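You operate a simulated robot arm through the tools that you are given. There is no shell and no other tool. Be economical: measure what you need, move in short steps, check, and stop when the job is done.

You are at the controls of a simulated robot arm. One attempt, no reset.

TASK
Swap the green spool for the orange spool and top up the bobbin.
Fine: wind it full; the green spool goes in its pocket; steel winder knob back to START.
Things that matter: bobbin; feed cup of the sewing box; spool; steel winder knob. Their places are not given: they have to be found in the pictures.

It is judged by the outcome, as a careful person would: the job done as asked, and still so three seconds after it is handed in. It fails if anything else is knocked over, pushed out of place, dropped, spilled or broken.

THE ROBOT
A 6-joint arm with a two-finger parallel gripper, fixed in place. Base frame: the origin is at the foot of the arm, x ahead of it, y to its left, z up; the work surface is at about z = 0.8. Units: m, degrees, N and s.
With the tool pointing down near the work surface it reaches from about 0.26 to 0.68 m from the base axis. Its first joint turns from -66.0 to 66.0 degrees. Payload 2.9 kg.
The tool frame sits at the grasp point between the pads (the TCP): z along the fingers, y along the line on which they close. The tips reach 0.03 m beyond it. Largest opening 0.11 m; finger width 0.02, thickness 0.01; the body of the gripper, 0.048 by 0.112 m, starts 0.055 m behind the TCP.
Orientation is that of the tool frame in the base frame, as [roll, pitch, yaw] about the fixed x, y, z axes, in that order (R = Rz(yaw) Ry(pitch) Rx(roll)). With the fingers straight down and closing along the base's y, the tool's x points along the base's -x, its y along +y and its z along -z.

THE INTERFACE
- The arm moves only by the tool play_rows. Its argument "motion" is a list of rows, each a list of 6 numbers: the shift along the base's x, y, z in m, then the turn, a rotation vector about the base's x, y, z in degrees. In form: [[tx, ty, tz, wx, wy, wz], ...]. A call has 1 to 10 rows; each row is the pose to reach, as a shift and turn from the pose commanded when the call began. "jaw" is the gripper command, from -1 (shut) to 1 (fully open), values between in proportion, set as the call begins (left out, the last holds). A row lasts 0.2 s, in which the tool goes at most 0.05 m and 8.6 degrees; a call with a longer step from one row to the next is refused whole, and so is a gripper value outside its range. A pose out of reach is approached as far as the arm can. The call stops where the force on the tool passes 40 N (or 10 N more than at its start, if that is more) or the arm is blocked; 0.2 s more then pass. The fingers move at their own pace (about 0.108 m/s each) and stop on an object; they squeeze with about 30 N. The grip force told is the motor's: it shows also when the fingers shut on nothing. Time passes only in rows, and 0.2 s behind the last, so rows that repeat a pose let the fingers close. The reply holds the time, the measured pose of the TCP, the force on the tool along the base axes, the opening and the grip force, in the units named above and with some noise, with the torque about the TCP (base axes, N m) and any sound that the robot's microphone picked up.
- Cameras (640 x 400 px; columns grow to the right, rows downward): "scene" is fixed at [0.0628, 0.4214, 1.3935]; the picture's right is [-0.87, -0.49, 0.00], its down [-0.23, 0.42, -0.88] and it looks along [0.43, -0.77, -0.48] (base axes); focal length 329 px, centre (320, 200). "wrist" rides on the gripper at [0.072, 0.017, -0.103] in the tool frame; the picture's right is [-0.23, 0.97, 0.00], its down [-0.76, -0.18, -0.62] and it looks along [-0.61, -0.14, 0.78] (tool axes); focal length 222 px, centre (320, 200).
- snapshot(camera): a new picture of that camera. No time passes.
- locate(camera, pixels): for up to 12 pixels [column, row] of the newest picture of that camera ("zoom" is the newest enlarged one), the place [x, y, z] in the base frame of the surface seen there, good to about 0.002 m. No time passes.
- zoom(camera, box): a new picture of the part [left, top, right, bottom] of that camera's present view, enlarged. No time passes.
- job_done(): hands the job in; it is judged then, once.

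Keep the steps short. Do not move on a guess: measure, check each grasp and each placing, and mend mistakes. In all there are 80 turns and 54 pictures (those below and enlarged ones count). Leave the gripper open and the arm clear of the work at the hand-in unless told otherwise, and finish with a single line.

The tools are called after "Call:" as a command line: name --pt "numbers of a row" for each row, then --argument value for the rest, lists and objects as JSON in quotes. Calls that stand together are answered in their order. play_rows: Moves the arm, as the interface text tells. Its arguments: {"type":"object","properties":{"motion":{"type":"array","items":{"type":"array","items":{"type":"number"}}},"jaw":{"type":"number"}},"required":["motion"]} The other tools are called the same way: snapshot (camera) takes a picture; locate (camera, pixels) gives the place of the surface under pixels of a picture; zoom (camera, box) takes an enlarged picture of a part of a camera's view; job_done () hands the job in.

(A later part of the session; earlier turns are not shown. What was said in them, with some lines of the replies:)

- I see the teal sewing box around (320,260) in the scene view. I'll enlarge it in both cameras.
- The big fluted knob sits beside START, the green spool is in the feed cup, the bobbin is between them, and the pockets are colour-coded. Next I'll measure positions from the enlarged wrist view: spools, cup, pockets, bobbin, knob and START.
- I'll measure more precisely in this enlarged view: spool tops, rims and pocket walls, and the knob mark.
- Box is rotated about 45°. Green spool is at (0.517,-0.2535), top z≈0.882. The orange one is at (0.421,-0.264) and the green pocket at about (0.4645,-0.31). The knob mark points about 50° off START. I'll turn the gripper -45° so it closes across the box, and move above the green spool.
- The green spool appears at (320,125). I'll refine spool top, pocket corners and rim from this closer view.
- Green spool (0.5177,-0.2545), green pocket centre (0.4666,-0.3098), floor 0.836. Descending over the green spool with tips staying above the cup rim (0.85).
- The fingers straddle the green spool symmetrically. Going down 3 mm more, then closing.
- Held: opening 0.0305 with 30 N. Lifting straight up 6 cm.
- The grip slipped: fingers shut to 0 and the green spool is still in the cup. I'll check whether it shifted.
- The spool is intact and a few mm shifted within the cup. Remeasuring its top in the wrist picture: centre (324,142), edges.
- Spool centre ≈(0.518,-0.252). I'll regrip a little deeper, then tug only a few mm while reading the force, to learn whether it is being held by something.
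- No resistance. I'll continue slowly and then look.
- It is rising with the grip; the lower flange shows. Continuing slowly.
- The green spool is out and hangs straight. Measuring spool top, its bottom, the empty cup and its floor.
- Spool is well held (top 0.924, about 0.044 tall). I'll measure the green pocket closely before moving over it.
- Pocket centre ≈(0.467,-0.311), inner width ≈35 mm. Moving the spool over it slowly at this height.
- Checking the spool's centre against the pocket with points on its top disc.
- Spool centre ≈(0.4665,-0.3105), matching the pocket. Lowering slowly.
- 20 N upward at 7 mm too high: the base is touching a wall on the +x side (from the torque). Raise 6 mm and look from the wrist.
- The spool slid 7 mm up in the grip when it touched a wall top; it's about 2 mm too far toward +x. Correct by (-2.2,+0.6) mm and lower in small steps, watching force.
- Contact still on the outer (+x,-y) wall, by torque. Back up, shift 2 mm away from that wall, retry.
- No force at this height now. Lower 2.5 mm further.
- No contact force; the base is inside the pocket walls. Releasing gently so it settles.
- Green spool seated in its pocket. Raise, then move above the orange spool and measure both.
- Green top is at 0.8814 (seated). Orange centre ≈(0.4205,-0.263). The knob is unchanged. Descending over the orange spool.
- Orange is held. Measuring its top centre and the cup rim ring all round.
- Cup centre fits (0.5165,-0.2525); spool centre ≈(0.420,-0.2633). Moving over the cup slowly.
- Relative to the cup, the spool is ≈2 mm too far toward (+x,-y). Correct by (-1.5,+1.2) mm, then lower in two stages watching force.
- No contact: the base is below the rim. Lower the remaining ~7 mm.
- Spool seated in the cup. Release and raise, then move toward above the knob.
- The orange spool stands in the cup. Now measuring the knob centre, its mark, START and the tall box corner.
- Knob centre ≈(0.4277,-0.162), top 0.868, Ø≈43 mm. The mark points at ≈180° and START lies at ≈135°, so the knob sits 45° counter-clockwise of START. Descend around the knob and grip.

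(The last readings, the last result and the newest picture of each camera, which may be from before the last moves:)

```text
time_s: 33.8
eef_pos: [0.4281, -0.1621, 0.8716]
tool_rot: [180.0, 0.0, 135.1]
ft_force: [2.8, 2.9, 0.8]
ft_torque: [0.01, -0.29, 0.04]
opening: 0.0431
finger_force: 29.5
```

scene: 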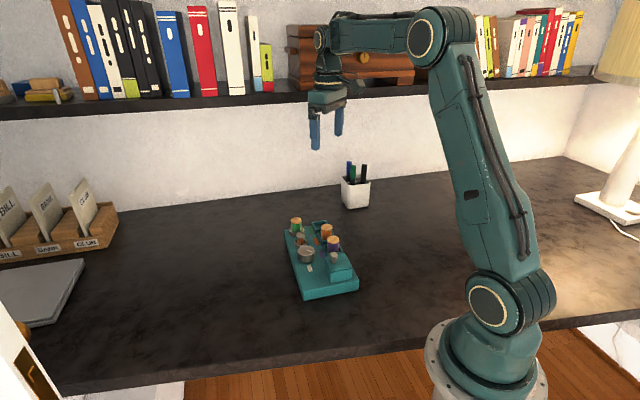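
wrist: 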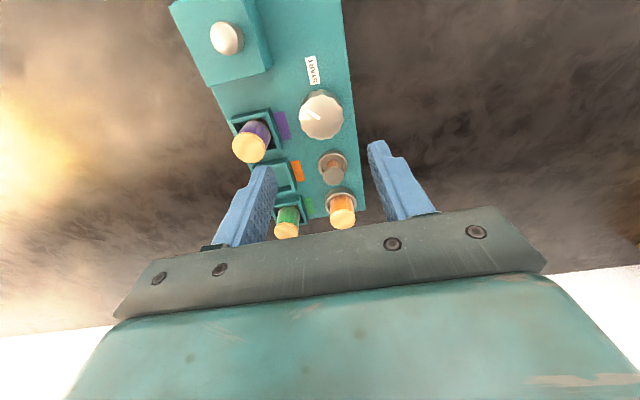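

Gripped (0.0431 opening), little side force. Test turn: 24° counter-clockwise in small steps, then look at the bobbin.

Call:
play_rows --pt "0.0003 0.0003 0 0 0 6" --pt "0.0003 0.0003 0 0 0 12" --pt "0.0003 0.0003 0 0 0 18" --pt "0.0003 0.0003 0 0 0 24"

Call:
zoom --camera "scene" --box '[285, 215, 335, 265]'

```text
time_s: 34.8
eef_pos: [0.4277, -0.1624, 0.872]
tool_rot: [-179.9, -0.2, 158.9]
ft_force: [-2.3, -5.6, 0.0]
ft_torque: [0.0, 0.56, -0.03]
opening: 0.043
finger_force: 29.7
```

```text
8.00 times, centred on (310, 240) of scene
```

zoom: 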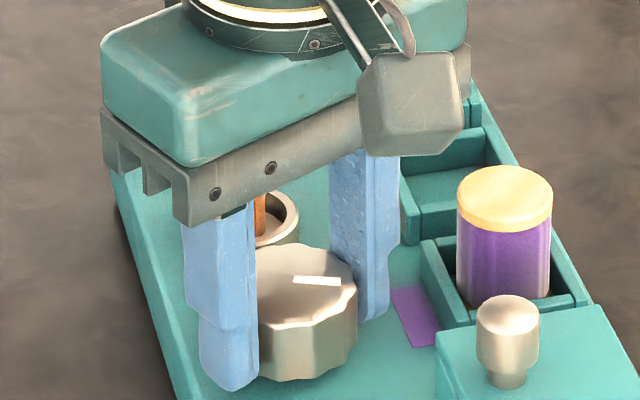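

The mark turned with the grip. The bobbin is hidden from the scene camera, so I check it through the wrist camera.

Call:
snapshot --camera "wrist"

```text
19 pictures are left
```

wrist: 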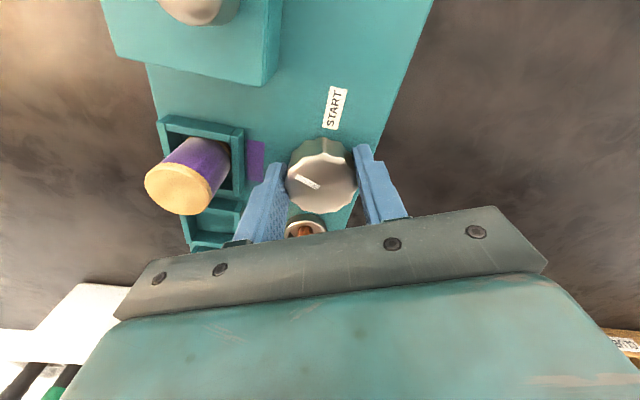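

Bobbin mostly hidden here too. Turn a further 40° counter-clockwise, reading torque and listening.

Call:
play_rows --pt "0 0 0 0 0 6.5" --pt "0 0 0 0 0 13" --pt "0 0 0 0 0 20" --pt "0 0 0 0 0 26.5" --pt "0 0 0 0 0 33" --pt "0 0 0 0 0 40"

Call:
zoom --camera "scene" --box '[285, 210, 335, 260]'

```text
time_s: 36.2
eef_pos: [0.4298, -0.1621, 0.8735]
tool_rot: [-179.9, 0.0, -160.9]
ft_force: [0.5, -8.0, 0.1]
ft_torque: [-0.47, 0.59, 0.0]
opening: 0.0428
finger_force: 29.4
```

```text
8.00 times, centred on (310, 235) of scene
```

zoom: 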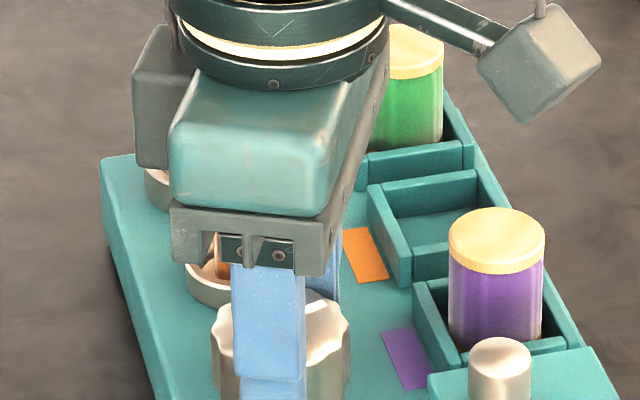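

The bobbin core's left edge appears a bit thicker. Release, raise and unwind the wrist, then look clearly.

Call:
play_rows --pt "0 0 0 0 0 0" --pt "0 0 0 0 0 0" --pt "0 0 0.03 0 0 -8" --pt "0 0 0.06 0 0 -16" --pt "0 0 0.09 0 0 -24" --pt "0 0 0.11 0 0 -32" --pt "0 0 0.11 0 0 -40" --pt "0 0 0.11 0 0 -48" --pt "0 0 0.11 0 0 -56" --pt "0 0 0.11 0 0 -64" --jaw 0.15

Call:
zoom --camera "scene" --box '[285, 210, 335, 260]'

```text
time_s: 38.4
eef_pos: [0.4286, -0.1632, 0.9828]
tool_rot: [180.0, 0.1, 134.9]
ft_force: [0.3, -0.2, 0.7]
ft_torque: [-0.01, 0.01, 0.01]
opening: 0.0633
finger_force: 0.0
```

```text
8.00 times, centred on (310, 235) of scene
```

zoom: 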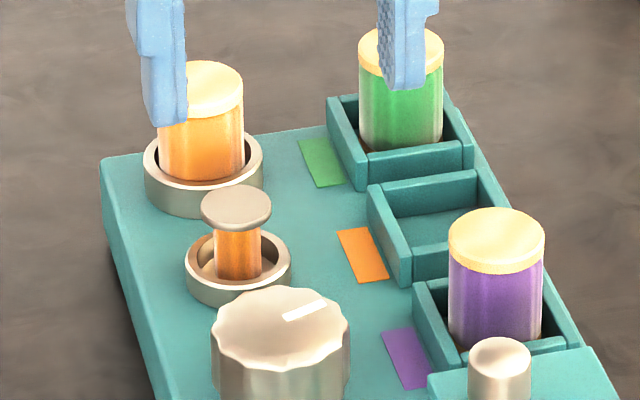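

The bobbin core widened from ≈39 to ≈49 px (flange ≈70 px): counter-clockwise winds it. Regrip and turn another ~72° the same way.

Call:
play_rows --pt "0.0003 -0.0007 -0.04 0 0 0" --pt "0.0003 -0.0007 -0.08 0 0 0" --pt "0.0003 -0.0007 -0.105 0 0 0" --pt "0.0003 -0.0007 -0.11 0 0 0"

Call:
play_rows --pt "0 0 0 0 0 0" --pt "0 0 0 0 0 0" --pt "0 0 0 0 0 0" --jaw -1

Call:
play_rows --pt "0 0 0 0 0 8" --pt "0 0 0 0 0 16" --pt "0 0 0 0 0 24" --pt "0 0 0 0 0 32" --pt "0 0 0 0 0 40" --pt "0 0 0 0 0 48" --pt "0 0 0 0 0 56" --pt "0 0 0 0 0 64" --pt "0 0 0 0 0 72"

```text
time_s: 39.4
eef_pos: [0.427, -0.1628, 0.8727]
tool_rot: [-179.9, 0.0, 135.0]
ft_force: [-0.2, -0.1, -0.2]
ft_torque: [0.0, 0.01, -0.01]
opening: 0.0633
finger_force: 0.1
```

```text
time_s: 40.2
eef_pos: [0.4299, -0.1609, 0.8735]
tool_rot: [179.9, -0.1, 135.2]
ft_force: [10.6, 14.1, 0.1]
ft_torque: [0.14, -0.34, 0.04]
opening: 0.0434
finger_force: 30.5
```

```text
time_s: 42.2
eef_pos: [0.4292, -0.1644, 0.8719]
tool_rot: [-179.9, -0.2, -153.0]
ft_force: [-5.1, -0.3, 9.1]
ft_torque: [0.28, -0.53, 0.01]
opening: 0.0435
finger_force: 29.6
```

No sound. Release, raise, unwind and look again.

Call:
play_rows --pt "0 0 0 0 0 0" --pt "0 0 0.03 0 0 -8" --pt "0 0 0.06 0 0 -16" --pt "0 0 0.09 0 0 -24" --pt "0 0 0.11 0 0 -32" --pt "0 0 0.11 0 0 -40" --pt "0 0 0.11 0 0 -48" --pt "0 0 0.11 0 0 -56" --pt "0 0 0.11 0 0 -64" --pt "0 0 0.11 0 0 -72" --jaw 0.15

Call:
zoom --camera "scene" --box '[285, 210, 335, 260]'

```text
time_s: 44.4
eef_pos: [0.4278, -0.1636, 0.9829]
tool_rot: [180.0, 0.0, 134.8]
ft_force: [0.5, 0.0, 0.0]
ft_torque: [0.02, 0.0, -0.02]
opening: 0.063
finger_force: 0.0
```

```text
8.00 times, centred on (310, 235) of scene
```

zoom: 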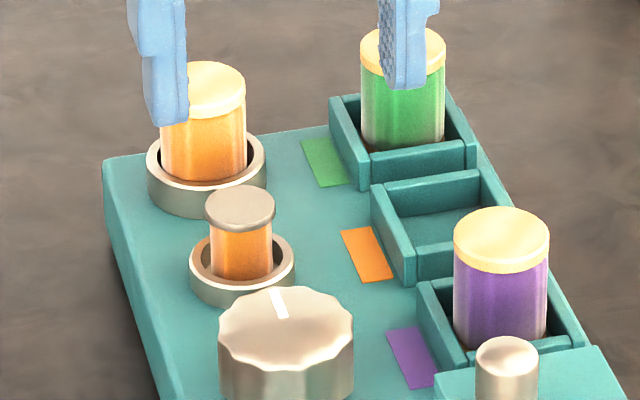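

Core is now ≈62 px vs flange ≈70: nearly full. The box seems to have crept ~1 mm from off-centre gripping, so I remeasure the knob and reference points.

Call:
locate --camera "zoom" --pixels '[[286, 318], [222, 325], [351, 325], [286, 290], [286, 365], [277, 297], [284, 316], [239, 208], [225, 270], [242, 250], [105, 165]]'

Call:
snapshot --camera "wrist"

Call:
locate --camera "wrist" --pixels '[[321, 115], [303, 116], [341, 112], [321, 95], [321, 136], [312, 70], [313, 58], [313, 83]]'

```text
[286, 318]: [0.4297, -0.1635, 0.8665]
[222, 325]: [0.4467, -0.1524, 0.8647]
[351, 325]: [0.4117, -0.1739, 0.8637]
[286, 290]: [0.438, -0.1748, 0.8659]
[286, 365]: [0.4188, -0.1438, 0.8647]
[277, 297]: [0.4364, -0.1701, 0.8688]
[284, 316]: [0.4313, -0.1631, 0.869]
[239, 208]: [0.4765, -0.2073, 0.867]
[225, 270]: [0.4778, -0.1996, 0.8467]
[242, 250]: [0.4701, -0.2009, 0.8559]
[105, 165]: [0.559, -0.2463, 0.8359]
```

```text
15 pictures are left
```

wrist: 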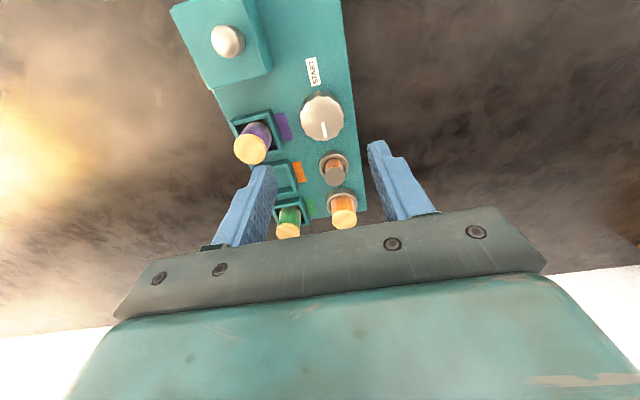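

```text
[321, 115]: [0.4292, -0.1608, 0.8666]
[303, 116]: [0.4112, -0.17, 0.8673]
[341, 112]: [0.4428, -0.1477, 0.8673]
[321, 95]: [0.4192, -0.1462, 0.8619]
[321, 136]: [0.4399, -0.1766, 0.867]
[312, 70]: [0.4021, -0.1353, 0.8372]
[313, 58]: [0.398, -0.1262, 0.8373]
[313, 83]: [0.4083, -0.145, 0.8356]
```

Knob centre ≈(0.4286,-0.161); mark now ≈180° from START, as turned. Regrip better centred and turn 24° more.

Call:
play_rows --pt "0.0003 0.0014 -0.04 0 0 0" --pt "0.0003 0.0014 -0.08 0 0 0" --pt "0.0003 0.0014 -0.105 0 0 0" --pt "0.0003 0.0014 -0.11 0 0 0"

Call:
play_rows --pt "0 0 0 0 0 0" --pt "0 0 0 0 0 0" --pt "0 0 0 0 0 0" --jaw -1

Call:
play_rows --pt "0 0 0 0 0 6" --pt "0 0 0 0 0 12" --pt "0 0 0 0 0 18" --pt "0 0 0 0 0 24"

```text
time_s: 45.4
eef_pos: [0.4281, -0.1618, 0.8724]
tool_rot: [180.0, 0.1, 135.0]
ft_force: [0.4, -0.1, 0.1]
ft_torque: [-0.01, -0.02, 0.02]
opening: 0.0634
finger_force: 0.0
```

```text
time_s: 46.2
eef_pos: [0.4302, -0.1617, 0.8728]
tool_rot: [180.0, 0.0, 135.0]
ft_force: [-0.6, -1.5, -0.2]
ft_torque: [-0.21, -0.11, 0.01]
opening: 0.0431
finger_force: 30.1
```

```text
time_s: 47.2
eef_pos: [0.4287, -0.1614, 0.8722]
tool_rot: [179.9, 0.0, 159.1]
ft_force: [-1.8, -5.9, -0.2]
ft_torque: [-0.1, 0.4, -0.02]
opening: 0.0432
finger_force: 30.0
```

Well centred this time. Release, raise and look at the bobbin.

Call:
play_rows --pt "0 0 0 0 0 0" --pt "0 0 0 0 0 0" --pt "0 0 0.03 0 0 -8" --pt "0 0 0.06 0 0 -16" --pt "0 0 0.09 0 0 -24" --pt "0 0 0.11 0 0 -24" --jaw 0.15

Call:
zoom --camera "scene" --box '[290, 220, 320, 250]'

```text
time_s: 48.6
eef_pos: [0.4289, -0.1612, 0.9833]
tool_rot: [-180.0, -0.1, 134.9]
ft_force: [0.3, 1.1, -0.6]
ft_torque: [-0.02, -0.01, -0.01]
opening: 0.0632
finger_force: 0.1
```

```text
13.33 times, centred on (305, 235) of scene
```

zoom: 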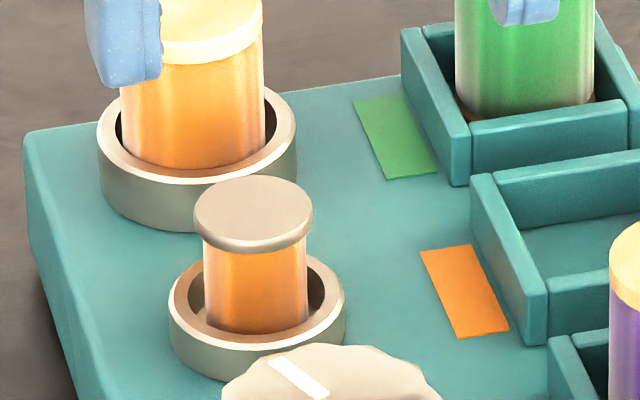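

Core is 103/119 of the flange, same ratio as before the 24° turn, so growth has stopped. I'll verify the mark angle really advanced.

Call:
locate --camera "zoom" --pixels '[[274, 360], [300, 378], [322, 395], [204, 280], [307, 280], [196, 215], [312, 215]]'

Call:
zoom --camera "scene" --box '[285, 225, 345, 285]'

```text
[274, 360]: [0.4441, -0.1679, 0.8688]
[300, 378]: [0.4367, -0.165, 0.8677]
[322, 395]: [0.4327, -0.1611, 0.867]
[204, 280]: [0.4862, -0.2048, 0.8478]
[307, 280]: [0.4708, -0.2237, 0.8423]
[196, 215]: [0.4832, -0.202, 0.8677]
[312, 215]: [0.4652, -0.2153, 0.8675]
```

```text
6.67 times, centred on (315, 255) of scene
```

zoom: 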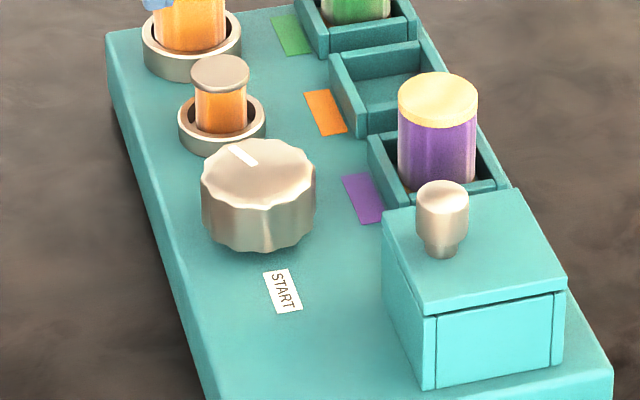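

The mark advanced to ≈336° (205° past START) while the core no longer grows, so the bobbin is full. Now return clockwise. First I preturn the gripper +72° in the air and descend.

Call:
play_rows --pt "0 0 0 0 0 8" --pt "0 0 0 0 0 16" --pt "0 0 0 0 0 24" --pt "0 0 0 0 0 32" --pt "0 0 0 0 0 40" --pt "0 0 -0.02 0 0 48" --pt "0 0 -0.05 0 0 56" --pt "0 0 -0.08 0 0 64" --pt "0 0 -0.1 0 0 72" --pt "0 0 -0.11 0 0 72"

Call:
play_rows --pt "0 0 0 0 0 0" --pt "0 0 0 0 0 0" --pt "0 0 0 0 0 0" --jaw -1

Call:
play_rows --pt "0 0 0 0 0 -8" --pt "0 0 0 0 0 -16" --pt "0 0 0 0 0 -24" --pt "0 0 0 0 0 -32" --pt "0 0 0 0 0 -40"

```text
time_s: 50.8
eef_pos: [0.4288, -0.1596, 0.8726]
tool_rot: [-180.0, -0.1, -152.9]
ft_force: [0.5, 0.2, 0.3]
ft_torque: [0.0, -0.02, 0.0]
opening: 0.0632
finger_force: 0.1
```

```text
time_s: 51.6
eef_pos: [0.4307, -0.1617, 0.8741]
tool_rot: [-179.9, 0.0, -152.9]
ft_force: [7.6, -14.4, 1.0]
ft_torque: [-0.42, -0.01, -0.02]
opening: 0.0431
finger_force: 30.4
```

```text
time_s: 52.8
eef_pos: [0.4307, -0.1606, 0.8738]
tool_rot: [-180.0, 0.3, 167.0]
ft_force: [5.2, -12.6, 20.9]
ft_torque: [-0.4, -0.18, -0.03]
opening: 0.0429
finger_force: 29.9
```

Turned back 40°, some side load builds up. Release, raise and check bobbin and knob.

Call:
play_rows --pt "0 0 0 0 0 0" --pt "0 0 0 0 0 0" --pt "0 0 0.03 0 0 0" --pt "0 0 0.07 0 0 0" --pt "0 0 0.11 0 0 0" --pt "0 0 0.11 0 0 0" --jaw 0.15

Call:
zoom --camera "scene" --box '[285, 215, 335, 265]'

Call:
locate --camera "zoom" --pixels '[[220, 290], [350, 290], [286, 255], [286, 325], [286, 280]]'

```text
time_s: 54.2
eef_pos: [0.428, -0.1621, 0.9819]
tool_rot: [180.0, -0.1, 167.0]
ft_force: [0.1, 0.2, -0.4]
ft_torque: [0.01, -0.02, 0.02]
opening: 0.0633
finger_force: 0.0
```

```text
8.00 times, centred on (310, 240) of scene
```

zoom: 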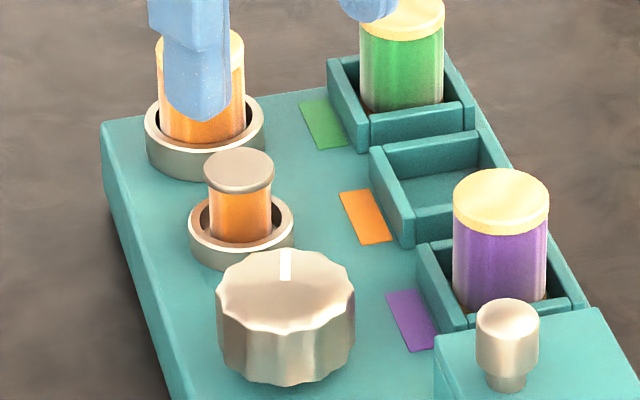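

```text
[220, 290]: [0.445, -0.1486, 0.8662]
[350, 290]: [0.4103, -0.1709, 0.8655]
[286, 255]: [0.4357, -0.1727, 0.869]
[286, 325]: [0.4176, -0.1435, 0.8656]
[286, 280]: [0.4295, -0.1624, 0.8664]
```

Bobbin unchanged (61/70 px) – reverse turning doesn't unwind it. The mark is at ≈296°, so 161–165° remain. Regrip at +40° with slightly corrected centre, and turn 80° clockwise.

Call:
play_rows --pt "0.0004 -0.0007 0 0 0 8" --pt "0.0004 -0.0007 -0.02 0 0 16" --pt "0.0004 -0.0007 -0.05 0 0 24" --pt "0.0004 -0.0007 -0.08 0 0 32" --pt "0.0004 -0.0007 -0.1 0 0 40" --pt "0.0004 -0.0007 -0.11 0 0 40"

Call:
play_rows --pt "0 0 0 0 0 0" --pt "0 0 0 0 0 0" --pt "0 0 0 0 0 0" --jaw -1

Call:
play_rows --pt "0 0 0 0 0 -8" --pt "0 0 0 0 0 -16" --pt "0 0 0 0 0 -24" --pt "0 0 0 0 0 -32" --pt "0 0 0 0 0 -40" --pt "0 0 0 0 0 -48" --pt "0 0 0 0 0 -56" --pt "0 0 0 0 0 -64" --pt "0 0 0 0 0 -72" --pt "0 0 0 0 0 -80"

```text
time_s: 55.6
eef_pos: [0.4284, -0.1625, 0.8729]
tool_rot: [179.9, 0.0, -152.9]
ft_force: [0.6, 0.2, 0.5]
ft_torque: [0.0, -0.04, 0.02]
opening: 0.063
finger_force: 0.1
```

```text
time_s: 56.4
eef_pos: [0.4282, -0.163, 0.8738]
tool_rot: [179.9, 0.0, -152.8]
ft_force: [-0.9, 3.6, -0.6]
ft_torque: [0.16, -0.13, 0.02]
opening: 0.0433
finger_force: 30.0
```

```text
time_s: 58.6
eef_pos: [0.4297, -0.1615, 0.8724]
tool_rot: [179.9, 0.1, 126.9]
ft_force: [-5.3, 14.4, 4.8]
ft_torque: [0.58, 0.33, 0.01]
opening: 0.0432
finger_force: 29.6
```

Good. Release, raise, preturn +76°, to repeat.

Call:
play_rows --pt "0 0 0 0 0 0" --pt "0 0 0.03 0 0 0" --pt "0 0.0004 0.06 0 0 8.5" --pt "0 0.0004 0.06 0 0 17" --pt "0 0.0004 0.06 0 0 25.5" --pt "0 0.0004 0.06 0 0 34" --pt "0 0.0004 0.06 0 0 42.5" --pt "0 0.0004 0.06 0 0 51" --pt "0 0.0004 0.06 0 0 59.5" --pt "0 0.0004 0.06 0 0 68" --jaw 0.15

Call:
play_rows --pt "0 0 -0.02 0 0 6" --pt "0 0 -0.045 0 0 12" --pt "0 0 -0.06 0 0 12"

Call:
play_rows --pt "0 0 0 0 0 0" --pt "0 0 0 0 0 0" --pt "0 0 0 0 0 0" --jaw -1

Call:
play_rows --pt "0 0 0 0 0 -8" --pt "0 0 0 0 0 -16" --pt "0 0 0 0 0 -24" --pt "0 0 0 0 0 -32" --pt "0 0 0 0 0 -40" --pt "0 0 0 0 0 -48" --pt "0 0 0 0 0 -56" --pt "0 0 0 0 0 -64" --pt "0 0 0 0 0 -72" --pt "0 0 0 0 0 -80"

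Call:
snapshot --camera "wrist"

```text
time_s: 60.8
eef_pos: [0.4292, -0.1611, 0.9339]
tool_rot: [180.0, 0.0, -164.8]
ft_force: [0.9, -0.8, 0.0]
ft_torque: [0.02, 0.01, 0.0]
opening: 0.0632
finger_force: 0.0
```

```text
time_s: 61.6
eef_pos: [0.4303, -0.1614, 0.8708]
tool_rot: [-180.0, 0.0, -152.9]
ft_force: [-0.2, 0.1, 0.0]
ft_torque: [0.0, 0.01, -0.01]
opening: 0.0632
finger_force: 0.1
```

```text
time_s: 62.4
eef_pos: [0.4297, -0.1615, 0.871]
tool_rot: [-179.9, 0.0, -153.0]
ft_force: [0.0, 0.9, 0.3]
ft_torque: [0.08, -0.16, 0.03]
opening: 0.0435
finger_force: 30.0
```

```text
time_s: 64.6
eef_pos: [0.4304, -0.162, 0.8729]
tool_rot: [180.0, -0.1, 127.0]
ft_force: [-3.1, 9.5, -0.2]
ft_torque: [0.11, 0.26, 0.01]
opening: 0.0434
finger_force: 29.9
```

```text
11 pictures are left
```

wrist: 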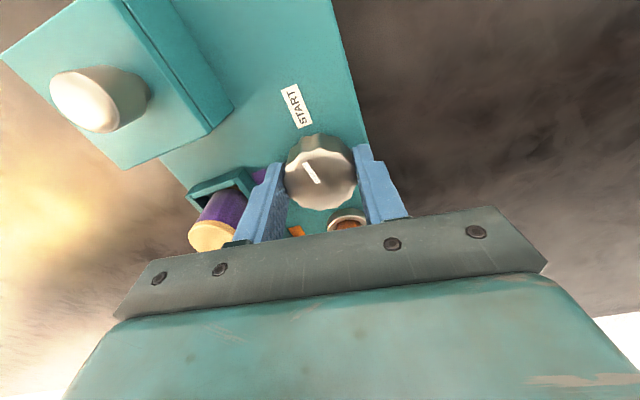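

The mark points nearly at START. Measuring both directions precisely.

Call:
zoom --camera "wrist" --box '[260, 75, 385, 225]'

```text
2.67 times, centred on (322, 150) of wrist
```

zoom: 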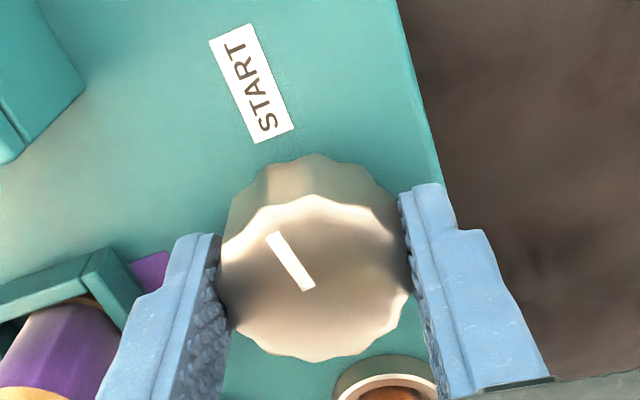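

Call:
locate --camera "zoom" --pixels '[[272, 237], [310, 287], [230, 36], [275, 137], [252, 83], [220, 275], [410, 275], [290, 210], [395, 30], [430, 150], [285, 256]]'

```text
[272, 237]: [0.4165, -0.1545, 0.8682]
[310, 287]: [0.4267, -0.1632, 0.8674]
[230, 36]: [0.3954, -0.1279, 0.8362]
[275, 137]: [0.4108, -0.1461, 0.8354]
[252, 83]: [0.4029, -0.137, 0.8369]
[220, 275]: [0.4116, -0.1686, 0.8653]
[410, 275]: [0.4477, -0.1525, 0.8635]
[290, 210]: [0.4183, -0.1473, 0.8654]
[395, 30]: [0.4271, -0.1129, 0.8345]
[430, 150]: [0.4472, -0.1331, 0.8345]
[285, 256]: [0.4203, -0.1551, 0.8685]
```

The mark is at ≈139.5° versus 135° for START/box axis; the turn count also says ≈5° remain. Turn 4.5° more clockwise.

Call:
play_rows --pt "0 0 0 0 0 -2.5" --pt "0 0 0 0 0 -4.5" --pt "0 0 0 0 0 -4.5"

Call:
play_rows --pt "0 0 0 0 0 0" --pt "0 0 0 0 0 0" --pt "0 0 0.03 0 0 0" --pt "0 0 0.07 0 0 0" --pt "0 0 0.11 0 0 0" --pt "0 0 0.13 0 0 0" --jaw 0.15

Call:
zoom --camera "wrist" --box '[270, 40, 370, 140]'

Call:
zoom --camera "scene" --box '[285, 215, 345, 275]'

```text
time_s: 65.4
eef_pos: [0.4303, -0.1622, 0.8724]
tool_rot: [-179.9, 0.1, 122.5]
ft_force: [-2.7, 9.0, 0.3]
ft_torque: [0.43, 0.19, 0.01]
opening: 0.0434
finger_force: 29.9
```

```text
time_s: 66.8
eef_pos: [0.4281, -0.162, 1.0021]
tool_rot: [180.0, 0.0, 122.4]
ft_force: [-0.3, -0.3, 0.2]
ft_torque: [0.0, -0.03, 0.01]
opening: 0.0633
finger_force: 0.0
```

```text
4.00 times, centred on (320, 90) of wrist
```

zoom: 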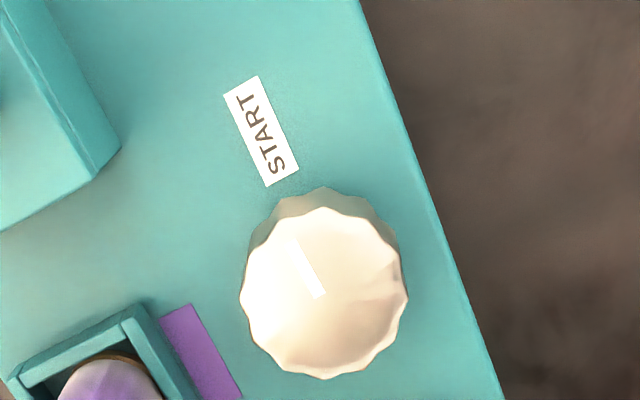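

```text
6.67 times, centred on (315, 245) of scene
```

zoom: 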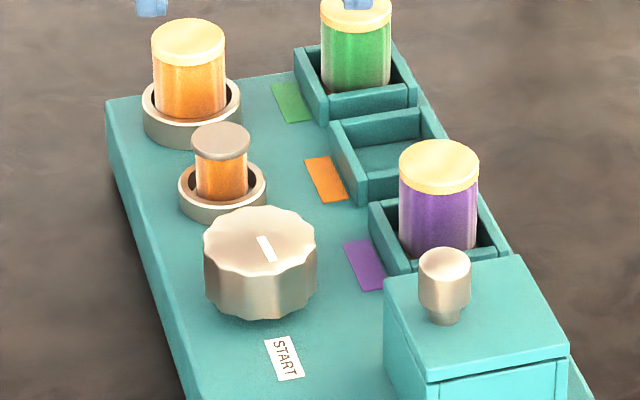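

The mark looks parallel to the START label. Numeric confirmation, plus spool and bobbin heights.

Call:
locate --camera "zoom" --pixels '[[259, 237], [271, 262], [272, 342], [291, 378], [260, 236], [188, 42], [356, 14], [438, 165], [220, 140]]'

Call:
snapshot --camera "wrist"

Call:
locate --camera "wrist" --pixels '[[313.8, 99.5], [320, 114], [300, 61], [310.5, 84], [331, 50], [362, 134]]'

```text
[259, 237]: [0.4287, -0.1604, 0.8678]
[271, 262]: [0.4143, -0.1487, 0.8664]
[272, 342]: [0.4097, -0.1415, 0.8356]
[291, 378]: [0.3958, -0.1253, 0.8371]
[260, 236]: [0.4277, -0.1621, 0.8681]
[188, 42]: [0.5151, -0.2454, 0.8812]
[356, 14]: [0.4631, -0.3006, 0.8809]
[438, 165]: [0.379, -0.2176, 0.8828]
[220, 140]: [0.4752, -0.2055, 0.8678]
```

```text
7 pictures are left
```

wrist: 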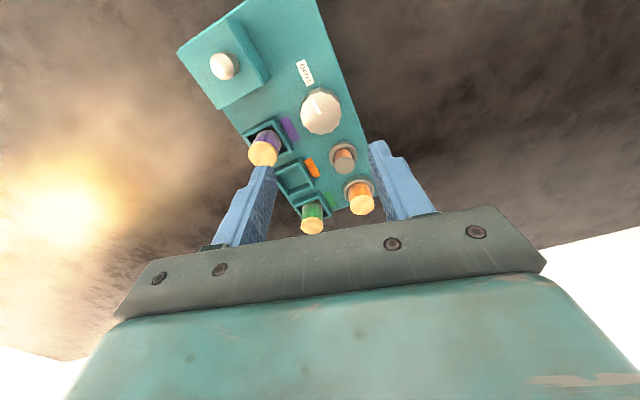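

```text
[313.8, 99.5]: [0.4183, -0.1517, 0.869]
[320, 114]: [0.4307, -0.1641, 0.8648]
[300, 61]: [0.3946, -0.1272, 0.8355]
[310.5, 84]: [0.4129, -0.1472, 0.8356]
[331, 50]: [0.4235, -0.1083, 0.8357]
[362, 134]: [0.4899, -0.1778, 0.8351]
```

Wrist measure: mark 135°, START/box edge ≈134°, aligned. Green 0.881 in its pocket, orange 0.881 in the cup, bobbin full. Raise the arm clear with the gripper open, and take a last look.

Call:
play_rows --pt "0 0 0.04 0 0 0" --pt "0 0 0.08 0 0 0" --pt "0 0 0.12 0 0 0" --pt "0 -0.03 0.15 0 0 0" --pt "0 -0.06 0.15 0 0 0" --pt "0 -0.06 0.15 0 0 0" --jaw 1

Call:
zoom --camera "scene" --box '[270, 195, 370, 305]'

```text
time_s: 68.2
eef_pos: [0.4277, -0.2235, 1.1534]
tool_rot: [-179.9, 0.0, 122.5]
ft_force: [0.2, 0.3, 0.1]
ft_torque: [0.02, 0.02, -0.01]
opening: 0.11
finger_force: 0.0
```

```text
3.64 times, centred on (320, 250) of scene
```

zoom: 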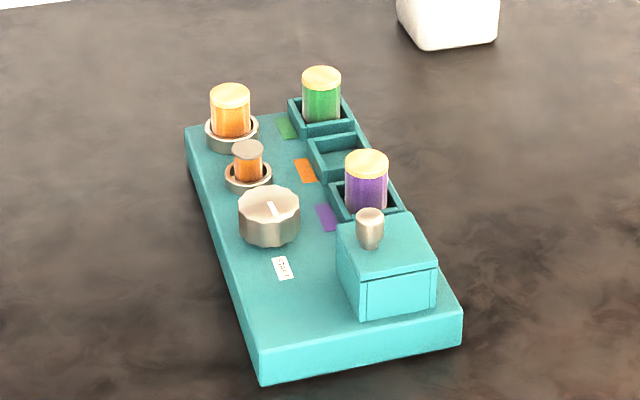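

Everything is in place, upright, and the arm is clear; handing in.

Call:
job_done

```text
The job is handed in.
```

The orange spool is in the feed cup, the green spool is in its pocket, the bobbin looks fully wound, and the winder knob is back at START; the sewing box crept about 1 mm while I turned the knob.
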